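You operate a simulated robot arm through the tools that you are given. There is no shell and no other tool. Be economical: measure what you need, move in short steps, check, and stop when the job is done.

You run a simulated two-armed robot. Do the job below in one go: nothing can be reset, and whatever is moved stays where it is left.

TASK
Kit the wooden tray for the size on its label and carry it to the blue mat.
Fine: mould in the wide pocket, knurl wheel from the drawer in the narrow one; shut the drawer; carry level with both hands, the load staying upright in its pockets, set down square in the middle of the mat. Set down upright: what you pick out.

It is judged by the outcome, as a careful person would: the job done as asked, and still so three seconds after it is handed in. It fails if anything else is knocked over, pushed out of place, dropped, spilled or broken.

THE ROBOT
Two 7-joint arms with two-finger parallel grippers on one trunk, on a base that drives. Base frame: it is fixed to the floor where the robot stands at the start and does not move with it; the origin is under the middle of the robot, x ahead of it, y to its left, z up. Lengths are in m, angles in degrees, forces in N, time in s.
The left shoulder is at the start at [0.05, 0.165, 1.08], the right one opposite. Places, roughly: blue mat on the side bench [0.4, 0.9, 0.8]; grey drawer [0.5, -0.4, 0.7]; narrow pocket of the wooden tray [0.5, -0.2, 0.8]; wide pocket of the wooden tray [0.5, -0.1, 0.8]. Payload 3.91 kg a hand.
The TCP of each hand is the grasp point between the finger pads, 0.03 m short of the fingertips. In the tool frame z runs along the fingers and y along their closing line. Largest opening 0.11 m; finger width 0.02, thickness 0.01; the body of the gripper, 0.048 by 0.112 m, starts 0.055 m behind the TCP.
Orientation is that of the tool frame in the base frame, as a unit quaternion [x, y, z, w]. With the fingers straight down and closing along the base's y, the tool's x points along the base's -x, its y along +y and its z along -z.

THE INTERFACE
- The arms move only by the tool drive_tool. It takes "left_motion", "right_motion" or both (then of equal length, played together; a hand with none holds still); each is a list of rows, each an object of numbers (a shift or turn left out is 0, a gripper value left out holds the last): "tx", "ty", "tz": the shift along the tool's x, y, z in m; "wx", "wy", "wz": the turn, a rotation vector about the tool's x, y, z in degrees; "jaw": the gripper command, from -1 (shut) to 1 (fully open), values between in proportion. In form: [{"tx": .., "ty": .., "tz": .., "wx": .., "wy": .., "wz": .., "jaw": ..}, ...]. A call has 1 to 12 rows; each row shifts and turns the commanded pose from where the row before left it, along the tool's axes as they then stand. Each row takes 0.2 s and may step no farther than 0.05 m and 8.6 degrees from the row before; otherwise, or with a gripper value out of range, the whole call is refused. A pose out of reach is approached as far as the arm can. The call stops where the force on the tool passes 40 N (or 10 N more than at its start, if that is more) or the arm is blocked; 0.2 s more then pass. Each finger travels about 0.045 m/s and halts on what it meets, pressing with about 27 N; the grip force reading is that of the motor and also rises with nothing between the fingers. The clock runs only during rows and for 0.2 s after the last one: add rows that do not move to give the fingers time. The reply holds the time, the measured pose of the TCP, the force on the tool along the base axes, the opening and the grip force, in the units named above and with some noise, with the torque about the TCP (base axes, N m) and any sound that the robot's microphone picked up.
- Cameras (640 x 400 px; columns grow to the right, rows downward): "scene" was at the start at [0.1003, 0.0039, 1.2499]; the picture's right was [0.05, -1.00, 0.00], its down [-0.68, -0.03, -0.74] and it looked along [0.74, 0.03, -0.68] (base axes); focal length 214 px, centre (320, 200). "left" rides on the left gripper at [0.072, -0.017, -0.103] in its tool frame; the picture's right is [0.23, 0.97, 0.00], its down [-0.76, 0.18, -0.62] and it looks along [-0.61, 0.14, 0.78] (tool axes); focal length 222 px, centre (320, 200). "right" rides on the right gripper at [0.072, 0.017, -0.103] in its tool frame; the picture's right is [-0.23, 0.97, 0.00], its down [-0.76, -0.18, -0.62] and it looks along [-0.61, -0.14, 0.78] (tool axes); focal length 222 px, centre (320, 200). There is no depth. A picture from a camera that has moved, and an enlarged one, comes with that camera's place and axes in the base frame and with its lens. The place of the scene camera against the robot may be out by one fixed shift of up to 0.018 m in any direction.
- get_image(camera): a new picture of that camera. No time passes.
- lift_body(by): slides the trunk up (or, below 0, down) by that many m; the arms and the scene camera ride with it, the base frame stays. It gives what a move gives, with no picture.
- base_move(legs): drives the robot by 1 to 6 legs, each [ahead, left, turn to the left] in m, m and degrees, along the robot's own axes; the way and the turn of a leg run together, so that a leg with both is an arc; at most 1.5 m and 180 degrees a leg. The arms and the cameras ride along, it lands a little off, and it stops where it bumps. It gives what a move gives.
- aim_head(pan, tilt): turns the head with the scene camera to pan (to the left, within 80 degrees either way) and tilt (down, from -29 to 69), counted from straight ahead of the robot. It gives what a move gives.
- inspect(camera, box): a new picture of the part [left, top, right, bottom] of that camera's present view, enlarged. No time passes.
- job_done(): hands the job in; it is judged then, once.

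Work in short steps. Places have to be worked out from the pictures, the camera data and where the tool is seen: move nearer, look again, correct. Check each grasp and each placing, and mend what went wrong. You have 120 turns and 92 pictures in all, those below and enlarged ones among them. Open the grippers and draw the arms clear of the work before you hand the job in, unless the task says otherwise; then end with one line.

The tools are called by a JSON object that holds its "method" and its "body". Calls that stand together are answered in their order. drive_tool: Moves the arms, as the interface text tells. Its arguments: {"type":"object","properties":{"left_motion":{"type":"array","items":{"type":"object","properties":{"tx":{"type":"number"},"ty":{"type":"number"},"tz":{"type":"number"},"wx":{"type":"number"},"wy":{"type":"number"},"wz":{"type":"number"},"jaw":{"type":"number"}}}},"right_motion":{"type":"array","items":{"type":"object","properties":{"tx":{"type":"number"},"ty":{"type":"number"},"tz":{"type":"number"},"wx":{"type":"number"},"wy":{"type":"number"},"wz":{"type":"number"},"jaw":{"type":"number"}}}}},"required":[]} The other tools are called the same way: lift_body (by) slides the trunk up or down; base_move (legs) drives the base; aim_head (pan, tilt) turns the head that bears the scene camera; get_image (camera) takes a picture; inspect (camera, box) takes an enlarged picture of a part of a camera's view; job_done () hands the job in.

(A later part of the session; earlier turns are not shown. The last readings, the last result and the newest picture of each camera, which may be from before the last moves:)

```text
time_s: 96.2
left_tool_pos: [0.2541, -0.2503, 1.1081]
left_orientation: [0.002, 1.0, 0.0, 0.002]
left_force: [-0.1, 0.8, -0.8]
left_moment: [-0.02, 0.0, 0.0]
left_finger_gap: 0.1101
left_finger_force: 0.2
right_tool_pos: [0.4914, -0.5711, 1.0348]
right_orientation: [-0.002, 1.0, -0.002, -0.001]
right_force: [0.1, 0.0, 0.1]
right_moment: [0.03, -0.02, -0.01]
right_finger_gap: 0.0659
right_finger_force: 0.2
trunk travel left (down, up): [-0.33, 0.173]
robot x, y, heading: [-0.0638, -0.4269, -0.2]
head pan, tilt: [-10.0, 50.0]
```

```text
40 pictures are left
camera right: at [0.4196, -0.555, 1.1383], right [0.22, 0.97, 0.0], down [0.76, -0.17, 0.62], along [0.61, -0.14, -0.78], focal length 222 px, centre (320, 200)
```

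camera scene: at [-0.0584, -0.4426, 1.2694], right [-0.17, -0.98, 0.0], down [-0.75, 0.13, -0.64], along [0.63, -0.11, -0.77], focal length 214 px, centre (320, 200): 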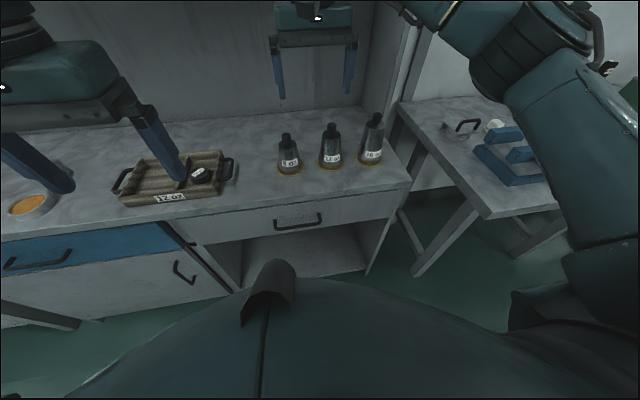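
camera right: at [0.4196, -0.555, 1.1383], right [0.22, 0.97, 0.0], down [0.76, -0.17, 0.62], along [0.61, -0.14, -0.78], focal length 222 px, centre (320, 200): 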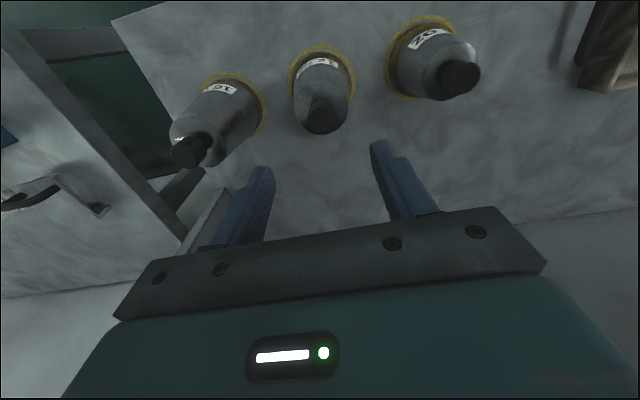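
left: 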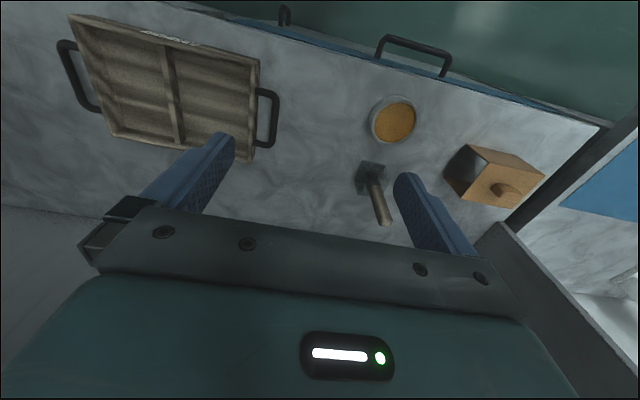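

Refining with two hand-camera views: knob top at ≈[0.481, −0.567, 0.94]. I correct and lower to z 0.965, then look from the side.

{"method": "drive_tool", "body": {"right_motion": [{"tx": 0.011, "ty": 0.004, "tz": 0.03}, {"tz": 0.03}, {"tz": 0.01}]}}

{"method": "get_image", "body": {"camera": "right"}}

{"method": "inspect", "body": {"camera": "scene", "box": [260, 60, 420, 180]}}

```text
time_s: 97.0
left_tool_pos: [0.2533, -0.2494, 1.1081]
left_orientation: [0.002, 1.0, 0.0, 0.001]
left_force: [1.0, 0.3, -0.2]
left_moment: [0.0, 0.0, -0.02]
left_finger_gap: 0.1098
left_finger_force: 0.0
right_tool_pos: [0.4802, -0.5696, 0.9628]
right_orientation: [-0.001, 1.0, -0.002, -0.001]
right_force: [-0.2, 0.7, 0.0]
right_moment: [0.02, 0.0, -0.01]
right_finger_gap: 0.0658
right_finger_force: 0.0
trunk travel left (down, up): [-0.33, 0.173]
robot x, y, heading: [-0.0603, -0.4264, -0.1]
head pan, tilt: [-10.0, 50.0]
```

```text
39 pictures are left
camera right: at [0.4091, -0.5513, 1.0666], right [0.23, 0.97, 0.0], down [0.76, -0.17, 0.62], along [0.61, -0.14, -0.78], focal length 222 px, centre (320, 200)
```

right: 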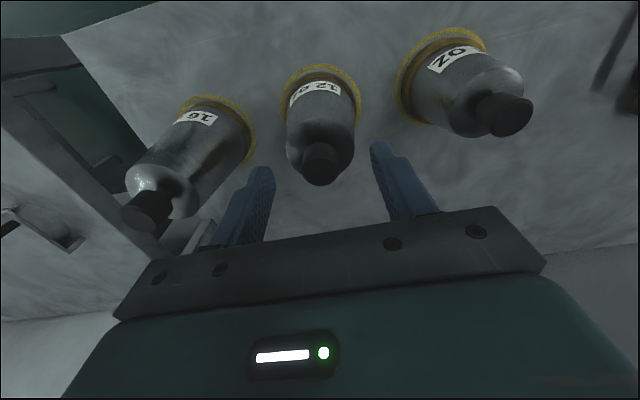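

```text
3.33 times, centred on (340, 120) of scene
camera zoom: at [0.0301, -0.4421, 1.2694], right [-0.17, -0.98, 0.0], down [-0.75, 0.13, -0.64], along [0.63, -0.11, -0.77], focal length 715 px, centre (253, 467)
```

zoom: 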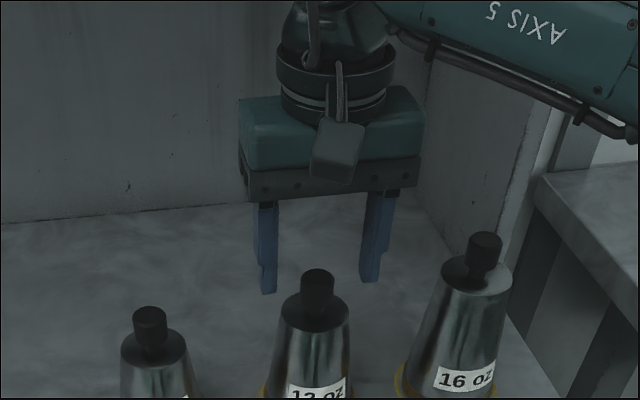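

The knob spans z≈0.892–0.937, Ø≈0.027, and is centred. I lower to TCP z≈0.929 and close.

{"method": "drive_tool", "body": {"right_motion": [{"tx": -0.003, "tz": 0.018}, {"tz": 0.016}, {}, {"jaw": -1}, {}, {}, {}]}}

{"method": "inspect", "body": {"camera": "scene", "box": [260, 60, 420, 180]}}

```text
time_s: 98.6
left_tool_pos: [0.2541, -0.2507, 1.1087]
left_orientation: [0.002, 1.0, 0.001, 0.0]
left_force: [0.2, -0.3, 0.4]
left_moment: [0.05, -0.01, -0.01]
left_finger_gap: 0.11
left_finger_force: 0.1
right_tool_pos: [0.4835, -0.5701, 0.9291]
right_orientation: [-0.001, 1.0, -0.001, -0.001]
right_force: [-0.3, -0.8, -0.3]
right_moment: [-0.1, -0.1, -0.05]
right_finger_gap: 0.0545
right_finger_force: 26.7
trunk travel left (down, up): [-0.33, 0.173]
robot x, y, heading: [-0.0634, -0.427, -0.1]
head pan, tilt: [-10.0, 50.0]
```

```text
3.33 times, centred on (340, 120) of scene
camera zoom: at [0.03, -0.4423, 1.2694], right [-0.17, -0.98, 0.0], down [-0.75, 0.13, -0.64], along [0.63, -0.11, -0.77], focal length 715 px, centre (253, 467)
```

zoom: 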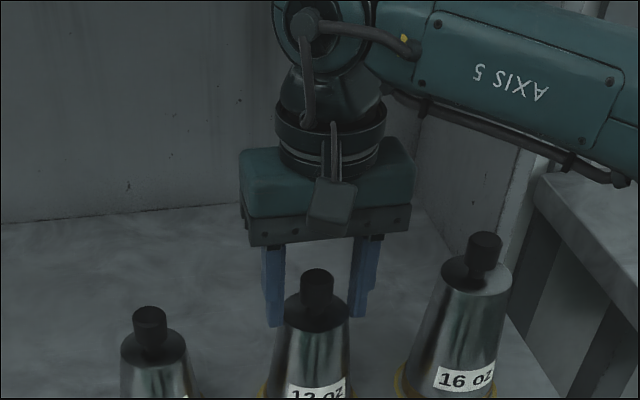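

The gap of 0.054 means the fingers closed on the mould body's top, not the knob. I look from the hand camera before re-gripping higher.

{"method": "get_image", "body": {"camera": "right"}}

```text
36 pictures are left
camera right: at [0.4113, -0.5521, 1.033], right [0.23, 0.97, 0.0], down [0.76, -0.17, 0.62], along [0.61, -0.14, -0.78], focal length 222 px, centre (320, 200)
```

right: 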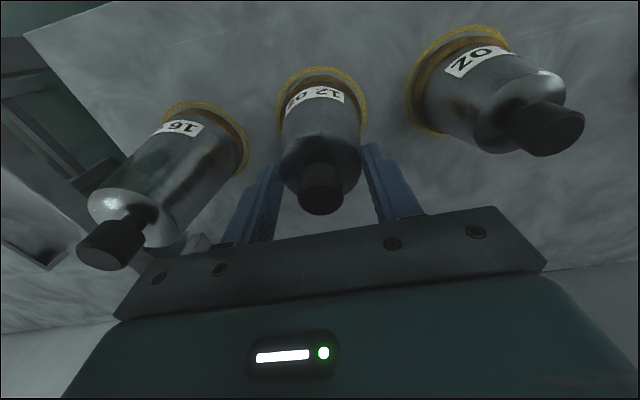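

I open, raise 14 mm and close on the knob.

{"method": "drive_tool", "body": {"right_motion": [{"jaw": 0.2}, {}, {"tz": -0.014}, {"jaw": -1}, {}, {}, {}, {}]}}

{"method": "inspect", "body": {"camera": "scene", "box": [260, 60, 420, 180]}}

```text
time_s: 100.4
left_tool_pos: [0.2535, -0.2507, 1.1081]
left_orientation: [0.001, 1.0, -0.001, 0.001]
left_force: [0.1, 0.5, 0.5]
left_moment: [-0.03, -0.02, -0.04]
left_finger_gap: 0.11
left_finger_force: 0.0
right_tool_pos: [0.4823, -0.5691, 0.9432]
right_orientation: [-0.001, 1.0, -0.002, -0.001]
right_force: [-0.9, -2.7, 2.4]
right_moment: [0.03, 0.02, 0.01]
right_finger_gap: 0.0252
right_finger_force: 27.0
trunk travel left (down, up): [-0.33, 0.173]
robot x, y, heading: [-0.0616, -0.4294, 0.1]
head pan, tilt: [-10.0, 50.0]
```

```text
3.33 times, centred on (340, 120) of scene
camera zoom: at [0.0299, -0.4423, 1.2695], right [-0.17, -0.98, 0.0], down [-0.75, 0.13, -0.64], along [0.63, -0.11, -0.77], focal length 715 px, centre (253, 467)
```

zoom: 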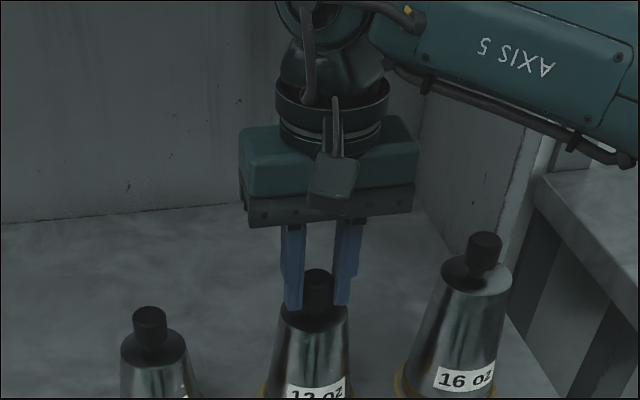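

Knob is gripped (0.025). Lifting straight up 0.15 m.

{"method": "drive_tool", "body": {"right_motion": [{"tz": -0.015}, {"tz": -0.02}, {"tz": -0.04}, {"tz": -0.04}, {"tz": -0.04}]}}

{"method": "get_image", "body": {"camera": "scene"}}

```text
time_s: 101.6
left_tool_pos: [0.2532, -0.2506, 1.1079]
left_orientation: [0.001, 1.0, -0.001, 0.0]
left_force: [0.1, -0.2, 0.5]
left_moment: [-0.04, -0.02, 0.01]
left_finger_gap: 0.1102
left_finger_force: 0.1
right_tool_pos: [0.4822, -0.5686, 1.0971]
right_orientation: [-0.001, 1.0, -0.001, -0.003]
right_force: [-0.6, 0.0, -5.7]
right_moment: [-0.05, 0.03, -0.03]
right_finger_gap: 0.0254
right_finger_force: 26.5
trunk travel left (down, up): [-0.33, 0.173]
robot x, y, heading: [-0.0609, -0.4287, -0.0]
head pan, tilt: [-10.0, 50.0]
```

```text
34 pictures are left
camera scene: at [0.0302, -0.442, 1.2694], right [-0.17, -0.98, 0.0], down [-0.75, 0.13, -0.64], along [0.63, -0.11, -0.77], focal length 214 px, centre (320, 200)
```

scene: 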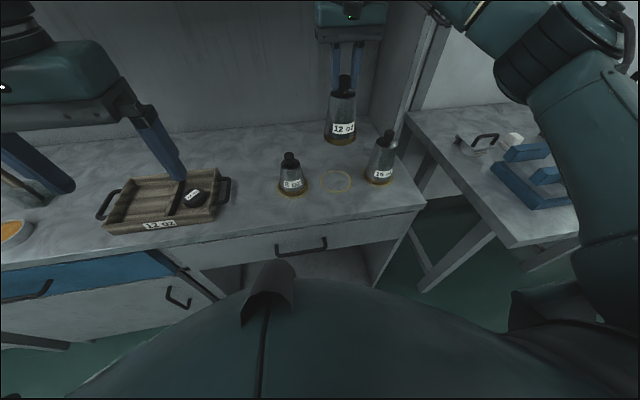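

The 12 oz mould is lifted cleanly. I back off, drive left and forward again so that the hand comes over the wide pocket.

{"method": "base_move", "body": {"legs": [[-0.1, 0, 0], [0, 0.5, 0], [0.07, 0, 0]]}}

{"method": "get_image", "body": {"camera": "right"}}

{"method": "get_image", "body": {"camera": "scene"}}

```text
time_s: 105.8
left_tool_pos: [0.2265, 0.2415, 1.1074]
left_orientation: [0.002, 1.0, 0.0, 0.002]
left_force: [0.2, -0.8, 0.4]
left_moment: [-0.02, 0.04, 0.01]
left_finger_gap: 0.11
left_finger_force: 0.2
right_tool_pos: [0.457, -0.0771, 1.0963]
right_orientation: [0.0, 1.0, -0.002, -0.002]
right_force: [0.4, 0.3, -6.0]
right_moment: [0.07, 0.02, -0.01]
right_finger_gap: 0.0254
right_finger_force: 26.9
trunk travel left (down, up): [-0.33, 0.173]
robot x, y, heading: [-0.0873, 0.0657, 0.0]
head pan, tilt: [-10.0, 50.0]
```

```text
33 pictures are left
camera right: at [0.3857, -0.0598, 1.2013], right [0.23, 0.97, 0.0], down [0.76, -0.17, 0.62], along [0.6, -0.14, -0.78], focal length 222 px, centre (320, 200)
```

right: 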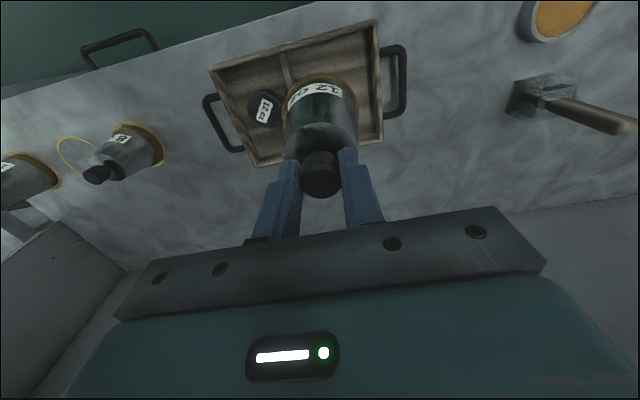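

```text
32 pictures are left
camera scene: at [0.0038, 0.0502, 1.2692], right [-0.17, -0.98, 0.0], down [-0.76, 0.13, -0.64], along [0.63, -0.11, -0.77], focal length 214 px, centre (320, 200)
```

scene: 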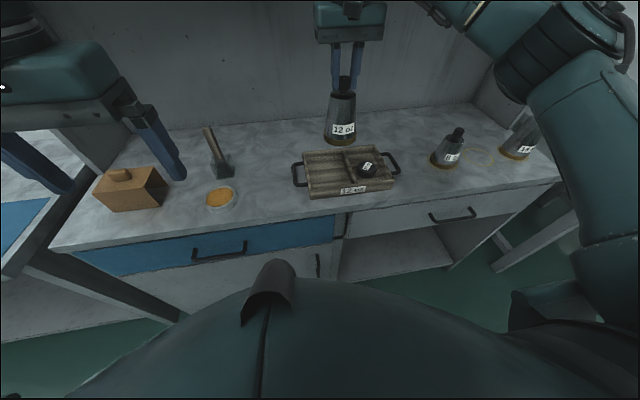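

The wide pocket centre is ≈[0.474, −0.060]; base Ø≈0.08 fits. I correct by 17 mm in x and y and lower until the mould base is just above the rim.

{"method": "drive_tool", "body": {"right_motion": [{"tx": -0.0085, "ty": 0.0085}, {"tx": -0.0085, "ty": 0.0085}, {"tz": 0.03}, {"tz": 0.03}, {"tz": 0.022}]}}

{"method": "inspect", "body": {"camera": "scene", "box": [260, 80, 420, 200]}}

{"method": "get_image", "body": {"camera": "right"}}

```text
time_s: 107.0
left_tool_pos: [0.2264, 0.2409, 1.1079]
left_orientation: [0.002, 1.0, 0.001, 0.001]
left_force: [0.9, -0.2, -0.4]
left_moment: [0.02, 0.01, 0.0]
left_finger_gap: 0.1097
left_finger_force: 0.0
right_tool_pos: [0.4728, -0.0618, 1.014]
right_orientation: [-0.001, 1.0, -0.002, -0.002]
right_force: [-0.5, -0.4, -6.3]
right_moment: [0.05, 0.04, 0.01]
right_finger_gap: 0.0256
right_finger_force: 26.9
trunk travel left (down, up): [-0.33, 0.173]
robot x, y, heading: [-0.0923, 0.0633, -0.1]
head pan, tilt: [-10.0, 50.0]
```

```text
3.33 times, centred on (340, 140) of scene
camera zoom: at [0.0032, 0.0501, 1.2693], right [-0.17, -0.98, 0.0], down [-0.75, 0.13, -0.64], along [0.63, -0.11, -0.77], focal length 715 px, centre (253, 400)
```

zoom: 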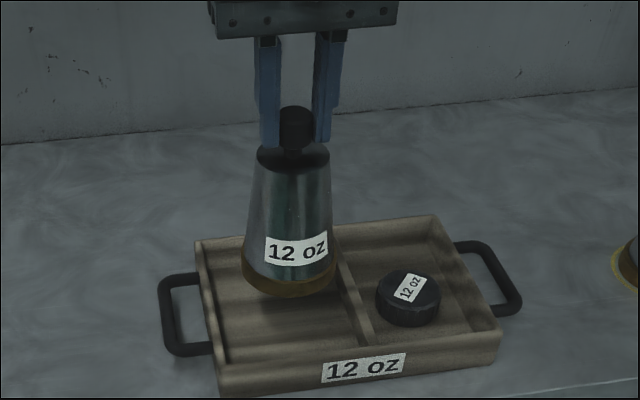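

```text
30 pictures are left
camera right: at [0.4019, -0.0432, 1.1189], right [0.23, 0.97, 0.0], down [0.76, -0.17, 0.62], along [0.6, -0.14, -0.78], focal length 222 px, centre (320, 200)
```

right: 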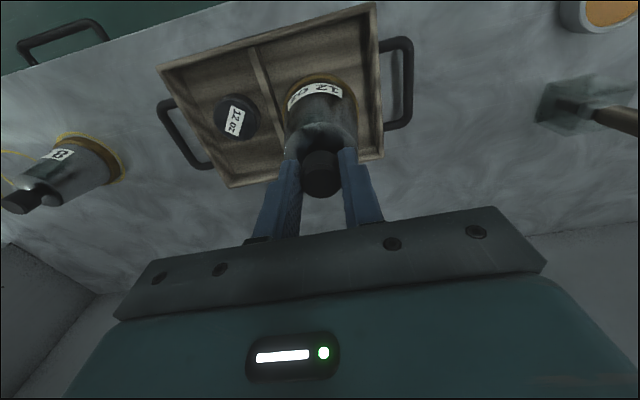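

Nicely over the pocket. I nudge 4 mm left and lower slowly to the pocket floor.

{"method": "drive_tool", "body": {"right_motion": [{"ty": 0.004, "tx": 0.002}, {"tz": 0.015}, {"tz": 0.015}, {"tz": 0.008}, {"tz": 0.005}, {"tz": 0.004}]}}

```text
time_s: 108.4
left_tool_pos: [0.2267, 0.2407, 1.1079]
left_orientation: [0.002, 1.0, 0.001, 0.001]
left_force: [0.4, -0.2, -0.3]
left_moment: [0.0, 0.0, 0.03]
left_finger_gap: 0.1098
left_finger_force: 0.1
right_tool_pos: [0.4709, -0.0568, 0.9677]
right_orientation: [-0.001, 1.0, -0.001, -0.001]
right_force: [-0.2, -1.0, -6.2]
right_moment: [-0.07, 0.01, -0.03]
right_finger_gap: 0.0253
right_finger_force: 27.2
trunk travel left (down, up): [-0.33, 0.173]
robot x, y, heading: [-0.0915, 0.0642, -0.1]
head pan, tilt: [-10.0, 50.0]
```

No contact yet; continuing in 3 mm steps.

{"method": "drive_tool", "body": {"right_motion": [{"tz": 0.003}, {"tz": 0.003}]}}

```text
time_s: 109.0
left_tool_pos: [0.2272, 0.2412, 1.1083]
left_orientation: [0.003, 1.0, -0.001, 0.0]
left_force: [0.5, 0.2, -0.1]
left_moment: [0.01, 0.01, -0.01]
left_finger_gap: 0.1099
left_finger_force: 0.0
right_tool_pos: [0.4706, -0.0557, 0.9618]
right_orientation: [-0.001, 1.0, -0.001, -0.001]
right_force: [0.4, 0.8, -6.3]
right_moment: [0.07, 0.05, 0.0]
right_finger_gap: 0.0254
right_finger_force: 26.9
trunk travel left (down, up): [-0.33, 0.173]
robot x, y, heading: [-0.0909, 0.0616, -0.1]
head pan, tilt: [-10.0, 50.0]
```

{"method": "drive_tool", "body": {"right_motion": [{"tz": 0.003}, {"tz": 0.003}, {"tz": 0.002}]}}

```text
time_s: 109.8
left_tool_pos: [0.2265, 0.2408, 1.1088]
left_orientation: [0.002, 1.0, 0.0, 0.001]
left_force: [-0.5, 1.0, -0.4]
left_moment: [0.0, 0.01, -0.02]
left_finger_gap: 0.1099
left_finger_force: 0.0
right_tool_pos: [0.4705, -0.0554, 0.9527]
right_orientation: [0.0, 1.0, -0.001, -0.001]
right_force: [-0.3, -1.5, -2.6]
right_moment: [-0.06, 0.04, 0.0]
right_finger_gap: 0.0253
right_finger_force: 26.5
trunk travel left (down, up): [-0.33, 0.173]
robot x, y, heading: [-0.0932, 0.0663, -0.2]
head pan, tilt: [-10.0, 50.0]
```

Contact is beginning (weight unloading). I press 2 mm more, open, and rise.

{"method": "drive_tool", "body": {"right_motion": [{"tz": 0.002}, {"jaw": 0.0}, {}, {}, {"tz": -0.02}, {"tz": -0.04}, {"tz": -0.04}, {"tz": -0.04}]}}

{"method": "inspect", "body": {"camera": "scene", "box": [260, 80, 420, 200]}}

```text
time_s: 111.6
left_tool_pos: [0.226, 0.2408, 1.1081]
left_orientation: [0.002, 1.0, 0.0, 0.002]
left_force: [-0.3, -0.5, 0.4]
left_moment: [0.04, 0.0, 0.01]
left_finger_gap: 0.1102
left_finger_force: 0.1
right_tool_pos: [0.4701, -0.0574, 1.0904]
right_orientation: [-0.001, 1.0, -0.002, -0.001]
right_force: [0.0, -0.6, -0.6]
right_moment: [-0.02, -0.02, 0.0]
right_finger_gap: 0.0549
right_finger_force: 0.0
trunk travel left (down, up): [-0.33, 0.173]
robot x, y, heading: [-0.0916, 0.0613, -0.1]
head pan, tilt: [-10.0, 50.0]
```

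```text
3.33 times, centred on (340, 140) of scene
camera zoom: at [0.0022, 0.0505, 1.2694], right [-0.17, -0.98, 0.0], down [-0.75, 0.13, -0.64], along [0.63, -0.11, -0.77], focal length 715 px, centre (253, 400)
```

zoom: 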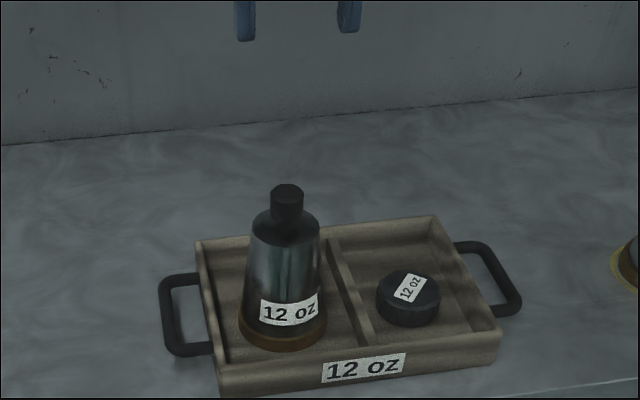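

Both parts are in place. Now I look at the side bench and mat to plan the carry.

{"method": "aim_head", "body": {"pan": 70, "tilt": 30}}

{"method": "get_image", "body": {"camera": "scene"}}

```text
time_s: 113.2
left_tool_pos: [0.2269, 0.2406, 1.1083]
left_orientation: [0.003, 1.0, 0.0, 0.001]
left_force: [-1.0, 0.1, -1.1]
left_moment: [-0.03, 0.0, 0.03]
left_finger_gap: 0.1102
left_finger_force: 0.0
right_tool_pos: [0.4706, -0.0582, 1.0889]
right_orientation: [0.0, 1.0, -0.002, -0.001]
right_force: [0.7, 0.4, 0.2]
right_moment: [-0.01, -0.02, 0.05]
right_finger_gap: 0.0548
right_finger_force: 0.0
trunk travel left (down, up): [-0.33, 0.173]
robot x, y, heading: [-0.0888, 0.0635, 0.2]
head pan, tilt: [70.0, 30.0]
```

```text
28 pictures are left
camera scene: at [-0.0423, 0.1487, 1.2989], right [0.94, -0.34, 0.0], down [-0.17, -0.47, -0.87], along [0.3, 0.81, -0.5], focal length 214 px, centre (320, 200)
```

scene: 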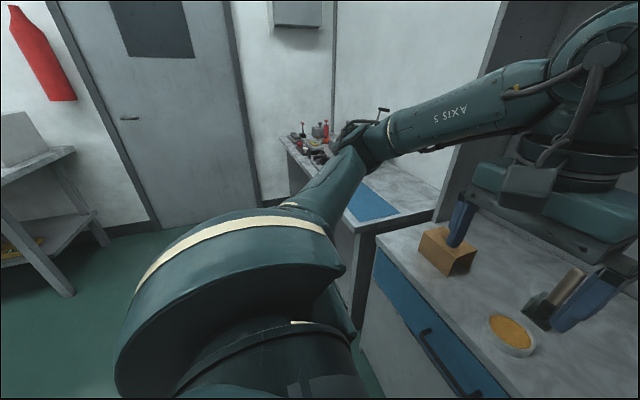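

The side bench faces the same way as the main bench (front edge x≈0.31, near end y≈0.72), so I can carry with heading unchanged: back, left, forward. I centre the robot on the tray now and view the handles.

{"method": "base_move", "body": {"legs": [[0.03, -0.17, 0]]}}

{"method": "aim_head", "body": {"pan": 0, "tilt": 50}}

{"method": "drive_tool", "body": {"left_motion": [{"tx": -0.04, "ty": -0.01, "jaw": 0.0}, {"tx": -0.04, "ty": -0.01}, {"tx": -0.04}, {"tx": -0.04}, {"tx": -0.03}], "right_motion": [{"jaw": 0.0, "ty": -0.02}, {}, {}, {}, {}]}}

{"method": "get_image", "body": {"camera": "scene"}}

{"method": "get_image", "body": {"camera": "left"}}

{"method": "get_image", "body": {"camera": "right"}}

```text
time_s: 114.6
left_tool_pos: [0.2557, 0.0724, 1.1074]
left_orientation: [0.001, 1.0, 0.0, 0.001]
left_force: [0.1, -0.5, 0.4]
left_moment: [0.02, 0.0, 0.01]
left_finger_gap: 0.1101
left_finger_force: 0.1
right_tool_pos: [0.5014, -0.2271, 1.0885]
right_orientation: [-0.002, 1.0, -0.001, 0.0]
right_force: [0.7, -0.1, -0.2]
right_moment: [0.01, -0.04, 0.0]
right_finger_gap: 0.0548
right_finger_force: 0.0
trunk travel left (down, up): [-0.33, 0.173]
robot x, y, heading: [-0.0634, -0.1059, -0.0]
head pan, tilt: [70.0, 30.0]
```

```text
time_s: 116.0
left_tool_pos: [0.2549, 0.0726, 1.1072]
left_orientation: [0.002, 1.0, 0.0, 0.001]
left_force: [0.4, 0.1, -0.4]
left_moment: [-0.05, -0.03, 0.01]
left_finger_gap: 0.1097
left_finger_force: 0.1
right_tool_pos: [0.5002, -0.227, 1.0901]
right_orientation: [-0.002, 1.0, -0.002, -0.001]
right_force: [0.3, -0.2, -1.0]
right_moment: [0.03, -0.02, -0.01]
right_finger_gap: 0.0547
right_finger_force: 0.2
trunk travel left (down, up): [-0.33, 0.173]
robot x, y, heading: [-0.0602, -0.1033, 0.1]
head pan, tilt: [0.0, 50.0]
```

```text
time_s: 117.2
left_tool_pos: [0.4449, 0.0524, 1.1086]
left_orientation: [0.002, 1.0, 0.0, 0.001]
left_force: [-0.4, -0.1, 0.1]
left_moment: [0.01, 0.01, 0.02]
left_finger_gap: 0.0548
left_finger_force: 0.0
right_tool_pos: [0.5006, -0.2452, 1.0898]
right_orientation: [-0.002, 1.0, -0.001, -0.001]
right_force: [0.3, -0.2, -0.6]
right_moment: [-0.02, -0.01, 0.01]
right_finger_gap: 0.0548
right_finger_force: 0.1
trunk travel left (down, up): [-0.33, 0.173]
robot x, y, heading: [-0.0623, -0.1055, 0.0]
head pan, tilt: [0.0, 50.0]
```

```text
27 pictures are left
camera scene: at [0.0333, -0.1054, 1.2694], right [0.0, -1.0, 0.0], down [-0.77, 0.0, -0.64], along [0.64, 0.0, -0.77], focal length 214 px, centre (320, 200)
```

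scene: 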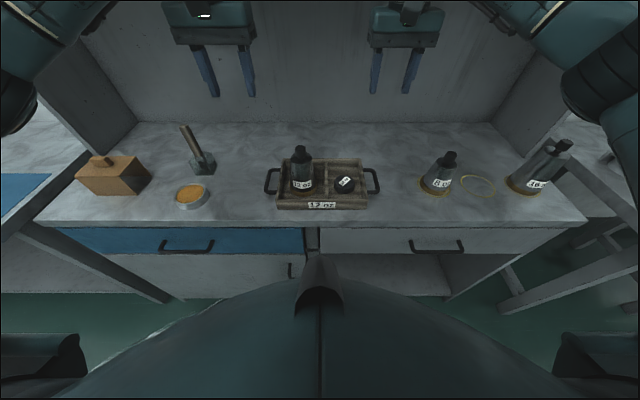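

```text
26 pictures are left
camera left: at [0.3735, 0.0358, 1.2114], right [-0.22, 0.97, 0.0], down [0.76, 0.17, 0.62], along [0.61, 0.14, -0.78], focal length 222 px, centre (320, 200)
```

left: 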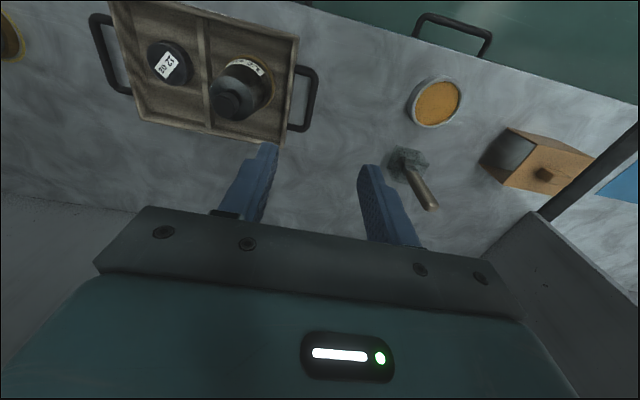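

```text
25 pictures are left
camera right: at [0.43, -0.2285, 1.1942], right [0.22, 0.97, 0.0], down [0.76, -0.17, 0.62], along [0.61, -0.14, -0.78], focal length 222 px, centre (320, 200)
```

right: 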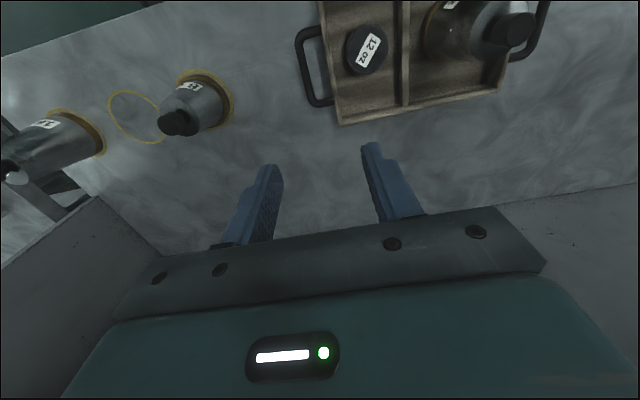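

Handle bars: left ≈[0.476, 0.043], right ≈[0.479, −0.2645], z≈0.82. I bring both hands above them with the jaws at about 0.03 and look again.

{"method": "drive_tool", "body": {"left_motion": [{"tx": -0.016, "ty": -0.005, "tz": 0.03, "jaw": -0.4545}, {"tx": -0.015, "ty": -0.0044, "tz": 0.03}, {"tz": 0.045}, {"tz": 0.045}, {"tz": 0.045}], "right_motion": [{"tx": 0.011, "ty": -0.01, "tz": 0.03, "jaw": -0.4545}, {"tx": 0.0106, "ty": -0.0093, "tz": 0.03}, {"tz": 0.045}, {"tz": 0.04}, {"tz": 0.035}]}}

{"method": "get_image", "body": {"camera": "left"}}

{"method": "get_image", "body": {"camera": "right"}}

```text
time_s: 118.4
left_tool_pos: [0.4763, 0.0438, 0.9118]
left_orientation: [0.001, 1.0, 0.0, 0.0]
left_force: [-0.1, 0.5, 0.2]
left_moment: [0.02, 0.04, -0.01]
left_finger_gap: 0.0298
left_finger_force: 0.1
right_tool_pos: [0.4805, -0.2666, 0.9085]
right_orientation: [-0.002, 1.0, -0.002, -0.001]
right_force: [-0.4, -0.4, -0.5]
right_moment: [0.02, 0.02, -0.04]
right_finger_gap: 0.0303
right_finger_force: 0.2
trunk travel left (down, up): [-0.33, 0.173]
robot x, y, heading: [-0.0582, -0.1075, 0.3]
head pan, tilt: [0.0, 50.0]
```

```text
24 pictures are left
camera left: at [0.404, 0.0276, 1.0155], right [-0.22, 0.97, 0.0], down [0.76, 0.18, 0.62], along [0.61, 0.14, -0.78], focal length 222 px, centre (320, 200)
```

left: 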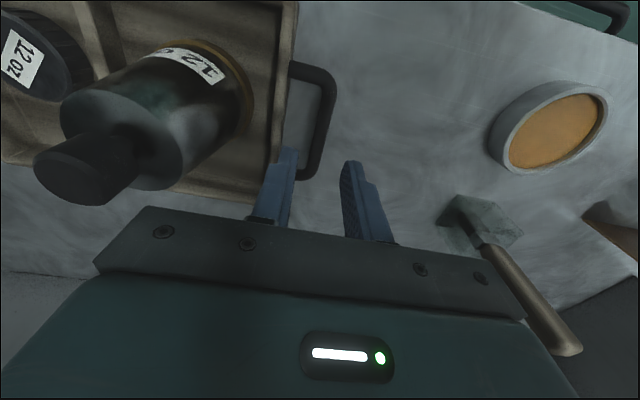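

```text
23 pictures are left
camera right: at [0.4087, -0.249, 1.0141], right [0.22, 0.97, 0.0], down [0.76, -0.17, 0.62], along [0.61, -0.14, -0.78], focal length 222 px, centre (320, 200)
```

right: 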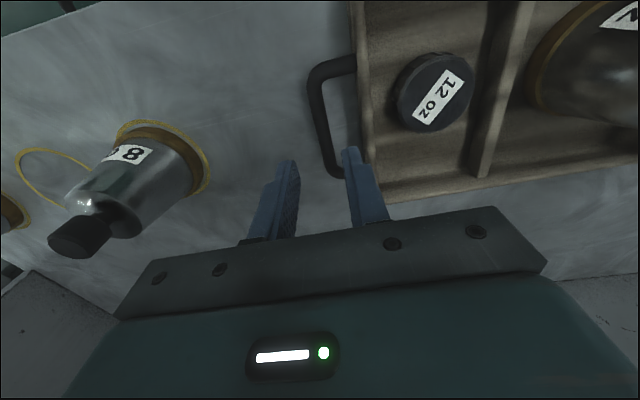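

Both hands are aligned within a few mm. I nudge the right by 3 mm and lower both around the bars.

{"method": "drive_tool", "body": {"left_motion": [{"tz": 0.03, "ty": -0.0005}, {"tz": 0.025}, {"tz": 0.015}, {"tz": 0.008}], "right_motion": [{"tz": 0.03, "ty": 0.003}, {"tz": 0.023}, {"tz": 0.015}, {"tz": 0.0075}]}}

{"method": "get_image", "body": {"camera": "left"}}

{"method": "get_image", "body": {"camera": "right"}}

```text
time_s: 119.4
left_tool_pos: [0.4773, 0.0427, 0.8331]
left_orientation: [0.002, 1.0, 0.0, 0.002]
left_force: [-1.1, -0.2, 0.6]
left_moment: [0.04, -0.02, -0.02]
left_finger_gap: 0.03
left_finger_force: 0.1
right_tool_pos: [0.4803, -0.2633, 0.8351]
right_orientation: [-0.002, 1.0, -0.002, -0.001]
right_force: [1.1, 0.2, -0.2]
right_moment: [0.0, 0.0, -0.01]
right_finger_gap: 0.03
right_finger_force: 0.1
trunk travel left (down, up): [-0.33, 0.173]
robot x, y, heading: [-0.0654, -0.1085, 0.3]
head pan, tilt: [0.0, 50.0]
```

```text
22 pictures are left
camera left: at [0.4047, 0.0266, 0.9379], right [-0.22, 0.97, 0.0], down [0.76, 0.17, 0.63], along [0.61, 0.14, -0.78], focal length 222 px, centre (320, 200)
```

left: 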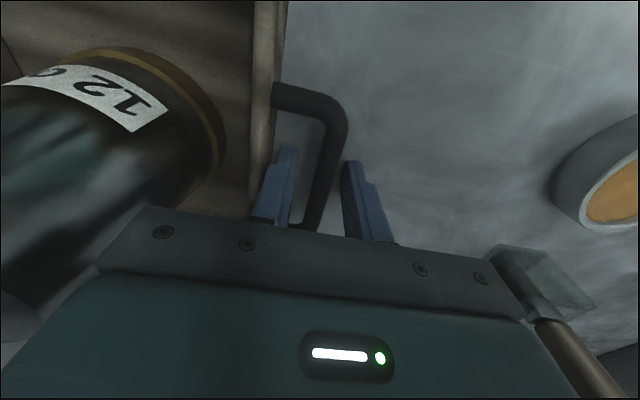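

```text
21 pictures are left
camera right: at [0.4083, -0.2465, 0.9384], right [0.22, 0.97, 0.0], down [0.76, -0.17, 0.62], along [0.61, -0.14, -0.78], focal length 222 px, centre (320, 200)
```

right: 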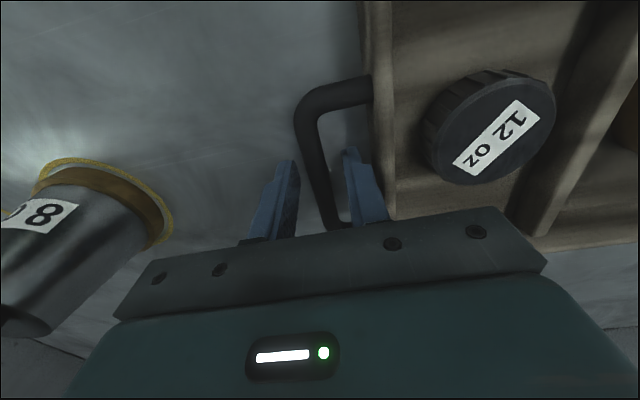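

Bars lie between the fingers but look low (z≈0.806), close to the fingertips. I lower both hands slowly until just above the bench, watching the force.

{"method": "drive_tool", "body": {"left_motion": [{"tz": 0.004}, {"tz": 0.003}, {"tz": 0.003}], "right_motion": [{"tz": 0.005}, {"tz": 0.004}, {"tz": 0.003}]}}

```text
time_s: 120.2
left_tool_pos: [0.4757, 0.0414, 0.8299]
left_orientation: [0.002, 1.0, -0.001, 0.006]
left_force: [0.8, -0.1, 10.8]
left_moment: [0.19, 0.08, 0.03]
left_finger_gap: 0.0297
left_finger_force: 0.1
right_tool_pos: [0.4792, -0.2629, 0.8294]
right_orientation: [-0.003, 1.0, 0.0, 0.006]
right_force: [0.4, -3.5, 37.7]
right_moment: [-0.04, 0.33, 0.31]
right_finger_gap: 0.0285
right_finger_force: 0.0
trunk travel left (down, up): [-0.33, 0.173]
robot x, y, heading: [-0.0573, -0.1073, 0.1]
head pan, tilt: [0.0, 50.0]
```

Tips touched the bench at TCP ≈0.829, so bench z≈0.80 and the bars are well within the fingers. I lift a few mm to unload and close both.

{"method": "drive_tool", "body": {"left_motion": [{"tz": -0.008}, {}, {"jaw": -1}, {}, {}, {}], "right_motion": [{"tz": -0.008}, {}, {"jaw": -1}, {}, {}, {}]}}

```text
time_s: 121.6
left_tool_pos: [0.4775, 0.045, 0.8331]
left_orientation: [0.002, 1.0, 0.0, 0.001]
left_force: [-1.1, 6.9, 0.3]
left_moment: [0.03, -0.14, -0.45]
left_finger_gap: 0.0115
left_finger_force: 27.0
right_tool_pos: [0.4788, -0.2632, 0.8291]
right_orientation: [-0.003, 1.0, -0.002, -0.002]
right_force: [-4.0, 2.3, 9.3]
right_moment: [0.41, -0.36, 0.64]
right_finger_gap: 0.012
right_finger_force: 27.0
trunk travel left (down, up): [-0.33, 0.173]
robot x, y, heading: [-0.061, -0.1032, 0.1]
head pan, tilt: [0.0, 50.0]
```

Both handles are gripped. I lift with the trunk by 0.03 m and check the loads.

{"method": "lift_body", "body": {"by": 0.03}}

{"method": "inspect", "body": {"camera": "scene", "box": [240, 100, 420, 230]}}

```text
time_s: 122.4
left_tool_pos: [0.4777, 0.0419, 0.8632]
left_orientation: [0.002, 1.0, 0.0, 0.001]
left_force: [-0.4, 0.4, -7.4]
left_moment: [-0.09, -0.48, -0.46]
left_finger_gap: 0.0115
left_finger_force: 27.1
right_tool_pos: [0.4797, -0.2649, 0.8582]
right_orientation: [-0.001, 1.0, -0.003, -0.003]
right_force: [0.8, -1.0, -8.4]
right_moment: [-0.1, 0.48, 0.46]
right_finger_gap: 0.0119
right_finger_force: 27.0
trunk travel left (down, up): [-0.36, 0.143]
robot x, y, heading: [-0.0584, -0.1054, 0.1]
head pan, tilt: [0.0, 50.0]
```

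```text
3.08 times, centred on (330, 165) of scene
camera zoom: at [0.0348, -0.1053, 1.2991], right [0.0, -1.0, 0.0], down [-0.77, 0.0, -0.64], along [0.64, 0.0, -0.77], focal length 660 px, centre (289, 308)
```

zoom: 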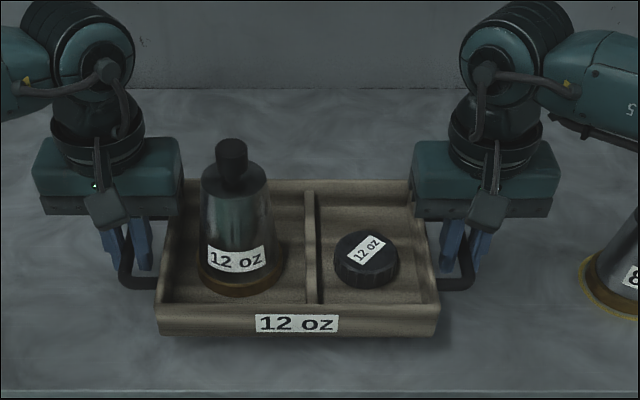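

The tray is level and both loads share it (7 N and 8 N). I raise another 0.06 m and back straight off.

{"method": "lift_body", "body": {"by": 0.06}}

{"method": "base_move", "body": {"legs": [[-0.2, 0, 0], [-0.18, 0, 0]]}}

{"method": "get_image", "body": {"camera": "scene"}}

```text
time_s: 123.4
left_tool_pos: [0.4768, 0.0435, 0.9213]
left_orientation: [0.0, 1.0, -0.001, 0.0]
left_force: [0.8, 2.1, -7.5]
left_moment: [-0.03, -0.62, -0.34]
left_finger_gap: 0.0118
left_finger_force: 26.9
right_tool_pos: [0.4809, -0.2643, 0.9195]
right_orientation: [-0.002, 1.0, -0.002, -0.002]
right_force: [0.0, -2.8, -8.7]
right_moment: [-0.09, 0.58, 0.59]
right_finger_gap: 0.012
right_finger_force: 26.8
trunk travel left (down, up): [-0.42, 0.083]
robot x, y, heading: [-0.0592, -0.1074, -0.2]
head pan, tilt: [0.0, 50.0]
```

```text
time_s: 126.1
left_tool_pos: [0.095, 0.0426, 0.9233]
left_orientation: [-0.001, 1.0, 0.0, 0.001]
left_force: [0.4, 6.8, -7.6]
left_moment: [0.03, 0.19, -0.38]
left_finger_gap: 0.0113
left_finger_force: 26.8
right_tool_pos: [0.0984, -0.2643, 0.9191]
right_orientation: [-0.004, 1.0, -0.002, -0.002]
right_force: [-1.3, -6.2, -8.2]
right_moment: [-0.02, -0.24, 0.52]
right_finger_gap: 0.0118
right_finger_force: 27.4
trunk travel left (down, up): [-0.42, 0.083]
robot x, y, heading: [-0.4441, -0.1065, 0.4]
head pan, tilt: [0.0, 50.0]
```

```text
19 pictures are left
camera scene: at [-0.3482, -0.1062, 1.3593], right [0.01, -1.0, 0.0], down [-0.77, 0.0, -0.64], along [0.64, 0.0, -0.77], focal length 214 px, centre (320, 200)
```

scene: 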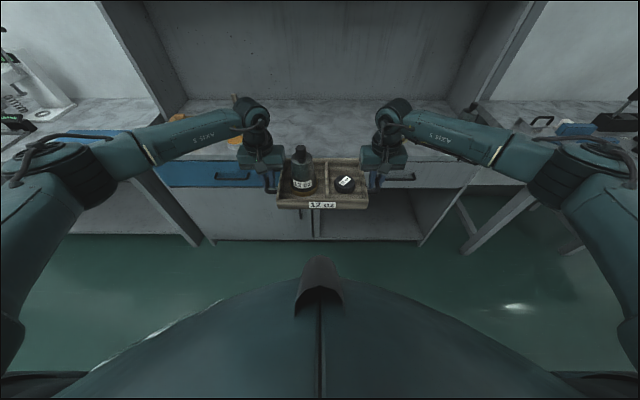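

Everything rides steadily. I drive left along the benches and then look at the mat.

{"method": "base_move", "body": {"legs": [[0, 0.5, 0], [0, 0.45, 0]]}}

{"method": "get_image", "body": {"camera": "scene"}}

```text
time_s: 131.4
left_tool_pos: [0.0905, 0.9954, 0.9217]
left_orientation: [-0.002, 1.0, 0.0, 0.0]
left_force: [0.1, 2.3, -8.2]
left_moment: [-0.04, 0.04, -0.32]
left_finger_gap: 0.0118
left_finger_force: 27.4
right_tool_pos: [0.0939, 0.6899, 0.9186]
right_orientation: [-0.004, 1.0, -0.003, -0.002]
right_force: [-1.1, -0.3, -7.5]
right_moment: [-0.03, -0.03, 0.54]
right_finger_gap: 0.0117
right_finger_force: 27.5
trunk travel left (down, up): [-0.42, 0.083]
robot x, y, heading: [-0.4464, 0.8446, 0.2]
head pan, tilt: [0.0, 50.0]
```

```text
18 pictures are left
camera scene: at [-0.353, 0.8457, 1.3592], right [0.01, -1.0, 0.0], down [-0.77, -0.01, -0.64], along [0.64, 0.0, -0.77], focal length 214 px, centre (320, 200)
```

scene: 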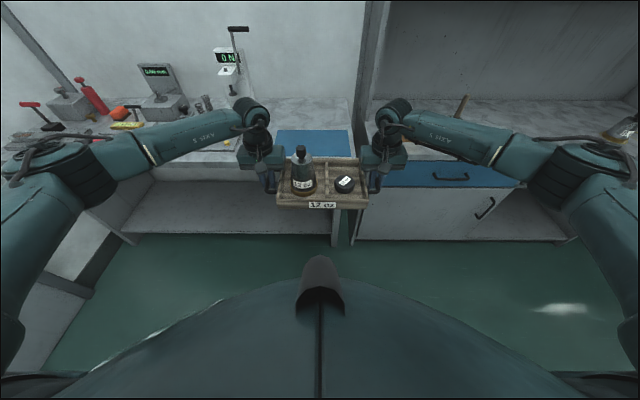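

The mat spans about x 0.34–0.53, y 0.73–1.04 (front edge hidden). I drive part of the way forward and a little left, then view the mat from both hand cameras.

{"method": "base_move", "body": {"legs": [[0.12, 0.04, 0]]}}

{"method": "get_image", "body": {"camera": "left"}}

{"method": "get_image", "body": {"camera": "right"}}

```text
time_s: 132.7
left_tool_pos: [0.2112, 1.0338, 0.9208]
left_orientation: [0.0, 1.0, 0.0, 0.001]
left_force: [0.9, -1.1, -9.3]
left_moment: [-0.02, -0.03, -0.33]
left_finger_gap: 0.0117
left_finger_force: 26.8
right_tool_pos: [0.2144, 0.7286, 0.9188]
right_orientation: [-0.003, 1.0, -0.003, -0.003]
right_force: [-0.6, 0.1, -8.7]
right_moment: [-0.01, 0.09, 0.53]
right_finger_gap: 0.0118
right_finger_force: 26.9
trunk travel left (down, up): [-0.42, 0.083]
robot x, y, heading: [-0.3249, 0.8868, 0.3]
head pan, tilt: [0.0, 50.0]
```

```text
17 pictures are left
camera left: at [0.14, 1.0179, 1.0253], right [-0.23, 0.97, 0.0], down [0.76, 0.18, 0.62], along [0.61, 0.14, -0.78], focal length 222 px, centre (320, 200)
```

left: 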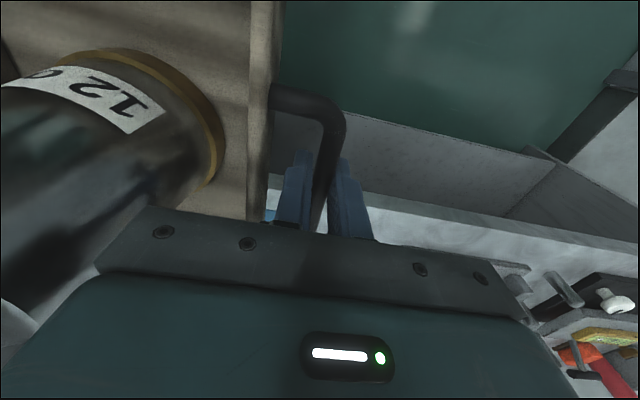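

```text
16 pictures are left
camera right: at [0.1439, 0.7451, 1.0232], right [0.22, 0.98, -0.01], down [0.77, -0.17, 0.62], along [0.6, -0.14, -0.78], focal length 222 px, centre (320, 200)
```

right: 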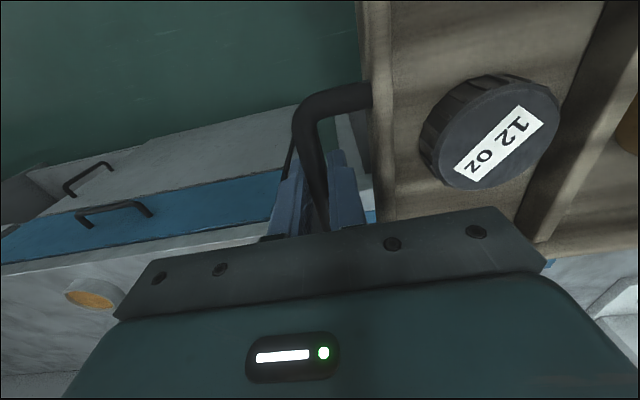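

The tray hides the mat from the hand cameras. From above the mat, the head camera should see the mat's front part below the tray, so I drive forward 0.2 m and look.

{"method": "base_move", "body": {"legs": [[0.2, 0, 0]]}}

{"method": "inspect", "body": {"camera": "scene", "box": [220, 100, 420, 230]}}

```text
time_s: 134.2
left_tool_pos: [0.4081, 1.0346, 0.9215]
left_orientation: [0.0, 1.0, 0.0, 0.001]
left_force: [0.8, 0.4, -9.0]
left_moment: [-0.01, -0.04, -0.37]
left_finger_gap: 0.0113
left_finger_force: 27.0
right_tool_pos: [0.4117, 0.7292, 0.9187]
right_orientation: [-0.004, 1.0, -0.003, -0.003]
right_force: [-0.5, 0.0, -8.3]
right_moment: [0.01, 0.08, 0.55]
right_finger_gap: 0.0117
right_finger_force: 26.6
trunk travel left (down, up): [-0.42, 0.083]
robot x, y, heading: [-0.1287, 0.889, 0.4]
head pan, tilt: [0.0, 50.0]
```

```text
3.08 times, centred on (320, 165) of scene
camera zoom: at [-0.0339, 0.8863, 1.3591], right [0.01, -1.0, 0.0], down [-0.77, 0.0, -0.64], along [0.64, 0.0, -0.77], focal length 660 px, centre (320, 308)
```

zoom: 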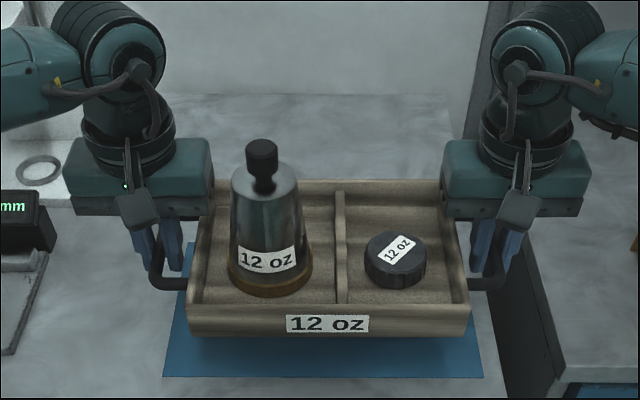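

In the same picture the tray centre is ≈[0.407, 0.879] and the mat centre ≈[0.435, 0.883]. I shift both hands together 28 mm forward and 4 mm left, then lower with the trunk most of the way.

{"method": "drive_tool", "body": {"left_motion": [{"tx": -0.01, "ty": 0.002}, {"tx": -0.009, "ty": 0.002}, {"tx": -0.009}, {}], "right_motion": [{"tx": -0.01, "ty": 0.002}, {"tx": -0.009, "ty": 0.002}, {"tx": -0.009}, {}]}}

{"method": "lift_body", "body": {"by": -0.065}}

{"method": "inspect", "body": {"camera": "scene", "box": [220, 100, 420, 230]}}

```text
time_s: 135.2
left_tool_pos: [0.4359, 1.0396, 0.9228]
left_orientation: [-0.001, 1.0, 0.001, 0.0]
left_force: [0.5, 0.3, -8.4]
left_moment: [0.0, 0.03, -0.39]
left_finger_gap: 0.0116
left_finger_force: 27.2
right_tool_pos: [0.4399, 0.7328, 0.919]
right_orientation: [-0.003, 1.0, -0.002, -0.002]
right_force: [-0.4, -0.5, -7.8]
right_moment: [-0.01, -0.06, 0.53]
right_finger_gap: 0.0118
right_finger_force: 26.6
trunk travel left (down, up): [-0.42, 0.083]
robot x, y, heading: [-0.1311, 0.8841, 0.4]
head pan, tilt: [0.0, 50.0]
```

```text
time_s: 136.3
left_tool_pos: [0.4355, 1.0391, 0.8573]
left_orientation: [0.0, 1.0, 0.001, 0.0]
left_force: [0.5, 0.3, -8.3]
left_moment: [0.01, -0.04, -0.39]
left_finger_gap: 0.0114
left_finger_force: 27.1
right_tool_pos: [0.4399, 0.7337, 0.8536]
right_orientation: [-0.004, 1.0, -0.002, -0.003]
right_force: [-0.8, -1.0, -6.8]
right_moment: [0.0, 0.02, 0.54]
right_finger_gap: 0.012
right_finger_force: 26.8
trunk travel left (down, up): [-0.355, 0.148]
robot x, y, heading: [-0.1306, 0.8855, 0.4]
head pan, tilt: [0.0, 50.0]
```

```text
3.08 times, centred on (320, 165) of scene
camera zoom: at [-0.035, 0.8863, 1.2943], right [0.01, -1.0, 0.0], down [-0.77, 0.0, -0.64], along [0.64, 0.0, -0.77], focal length 660 px, centre (320, 308)
```

zoom: 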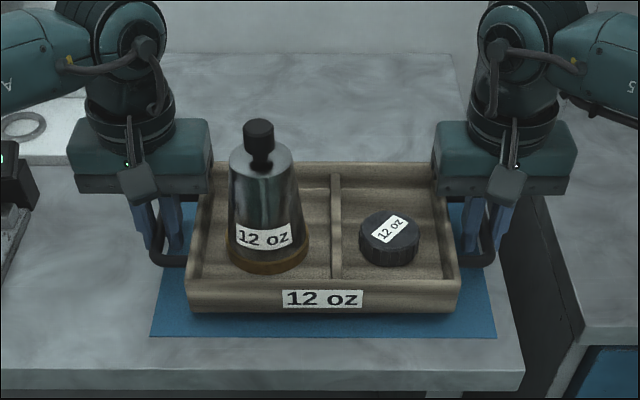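

Alignment over the mat is good (centres match within a few mm). I lower both hands together to touchdown.

{"method": "drive_tool", "body": {"left_motion": [{"tz": 0.008}, {"tz": 0.006}, {"tz": 0.004}, {"tz": 0.002}], "right_motion": [{"tz": 0.008}, {"tz": 0.006}, {"tz": 0.004}, {"tz": 0.002}]}}

```text
time_s: 137.3
left_tool_pos: [0.4369, 1.0399, 0.8364]
left_orientation: [0.001, 1.0, 0.0, 0.0]
left_force: [0.4, 1.2, -8.2]
left_moment: [-0.01, 0.05, -0.44]
left_finger_gap: 0.0113
left_finger_force: 27.3
right_tool_pos: [0.4388, 0.7327, 0.8329]
right_orientation: [-0.004, 1.0, -0.003, -0.002]
right_force: [-0.2, -0.8, -7.9]
right_moment: [-0.05, -0.08, 0.52]
right_finger_gap: 0.0117
right_finger_force: 26.9
trunk travel left (down, up): [-0.355, 0.148]
robot x, y, heading: [-0.1277, 0.8861, 0.3]
head pan, tilt: [0.0, 50.0]
```

{"method": "drive_tool", "body": {"left_motion": [{"tz": 0.002}, {"tz": 0.002}], "right_motion": [{"tz": 0.002}, {"tz": 0.002}]}}

```text
time_s: 137.9
left_tool_pos: [0.4373, 1.0391, 0.8333]
left_orientation: [-0.001, 1.0, 0.0, 0.001]
left_force: [-0.2, 1.9, -6.3]
left_moment: [-0.03, 0.06, -0.41]
left_finger_gap: 0.0116
left_finger_force: 27.0
right_tool_pos: [0.44, 0.7335, 0.8306]
right_orientation: [-0.004, 1.0, -0.002, -0.002]
right_force: [0.3, -0.7, 1.4]
right_moment: [-0.05, 0.75, 0.52]
right_finger_gap: 0.0118
right_finger_force: 27.1
trunk travel left (down, up): [-0.355, 0.148]
robot x, y, heading: [-0.1326, 0.8841, 0.3]
head pan, tilt: [0.0, 50.0]
```

The right side is touching; the left needs slightly more. Lowering the left 2–3 mm.

{"method": "drive_tool", "body": {"left_motion": [{"tz": 0.0015}, {"tz": 0.0015}, {}]}}

```text
time_s: 138.7
left_tool_pos: [0.4365, 1.0389, 0.8343]
left_orientation: [0.0, 1.0, 0.0, 0.003]
left_force: [2.5, 4.3, 17.5]
left_moment: [0.03, 0.54, -0.53]
left_finger_gap: 0.0119
left_finger_force: 26.5
right_tool_pos: [0.4383, 0.7336, 0.8309]
right_orientation: [-0.003, 1.0, -0.001, -0.001]
right_force: [3.1, -0.8, -1.6]
right_moment: [0.01, 0.49, 0.28]
right_finger_gap: 0.0118
right_finger_force: 26.9
trunk travel left (down, up): [-0.355, 0.148]
robot x, y, heading: [-0.1332, 0.8823, 0.2]
head pan, tilt: [0.0, 50.0]
```

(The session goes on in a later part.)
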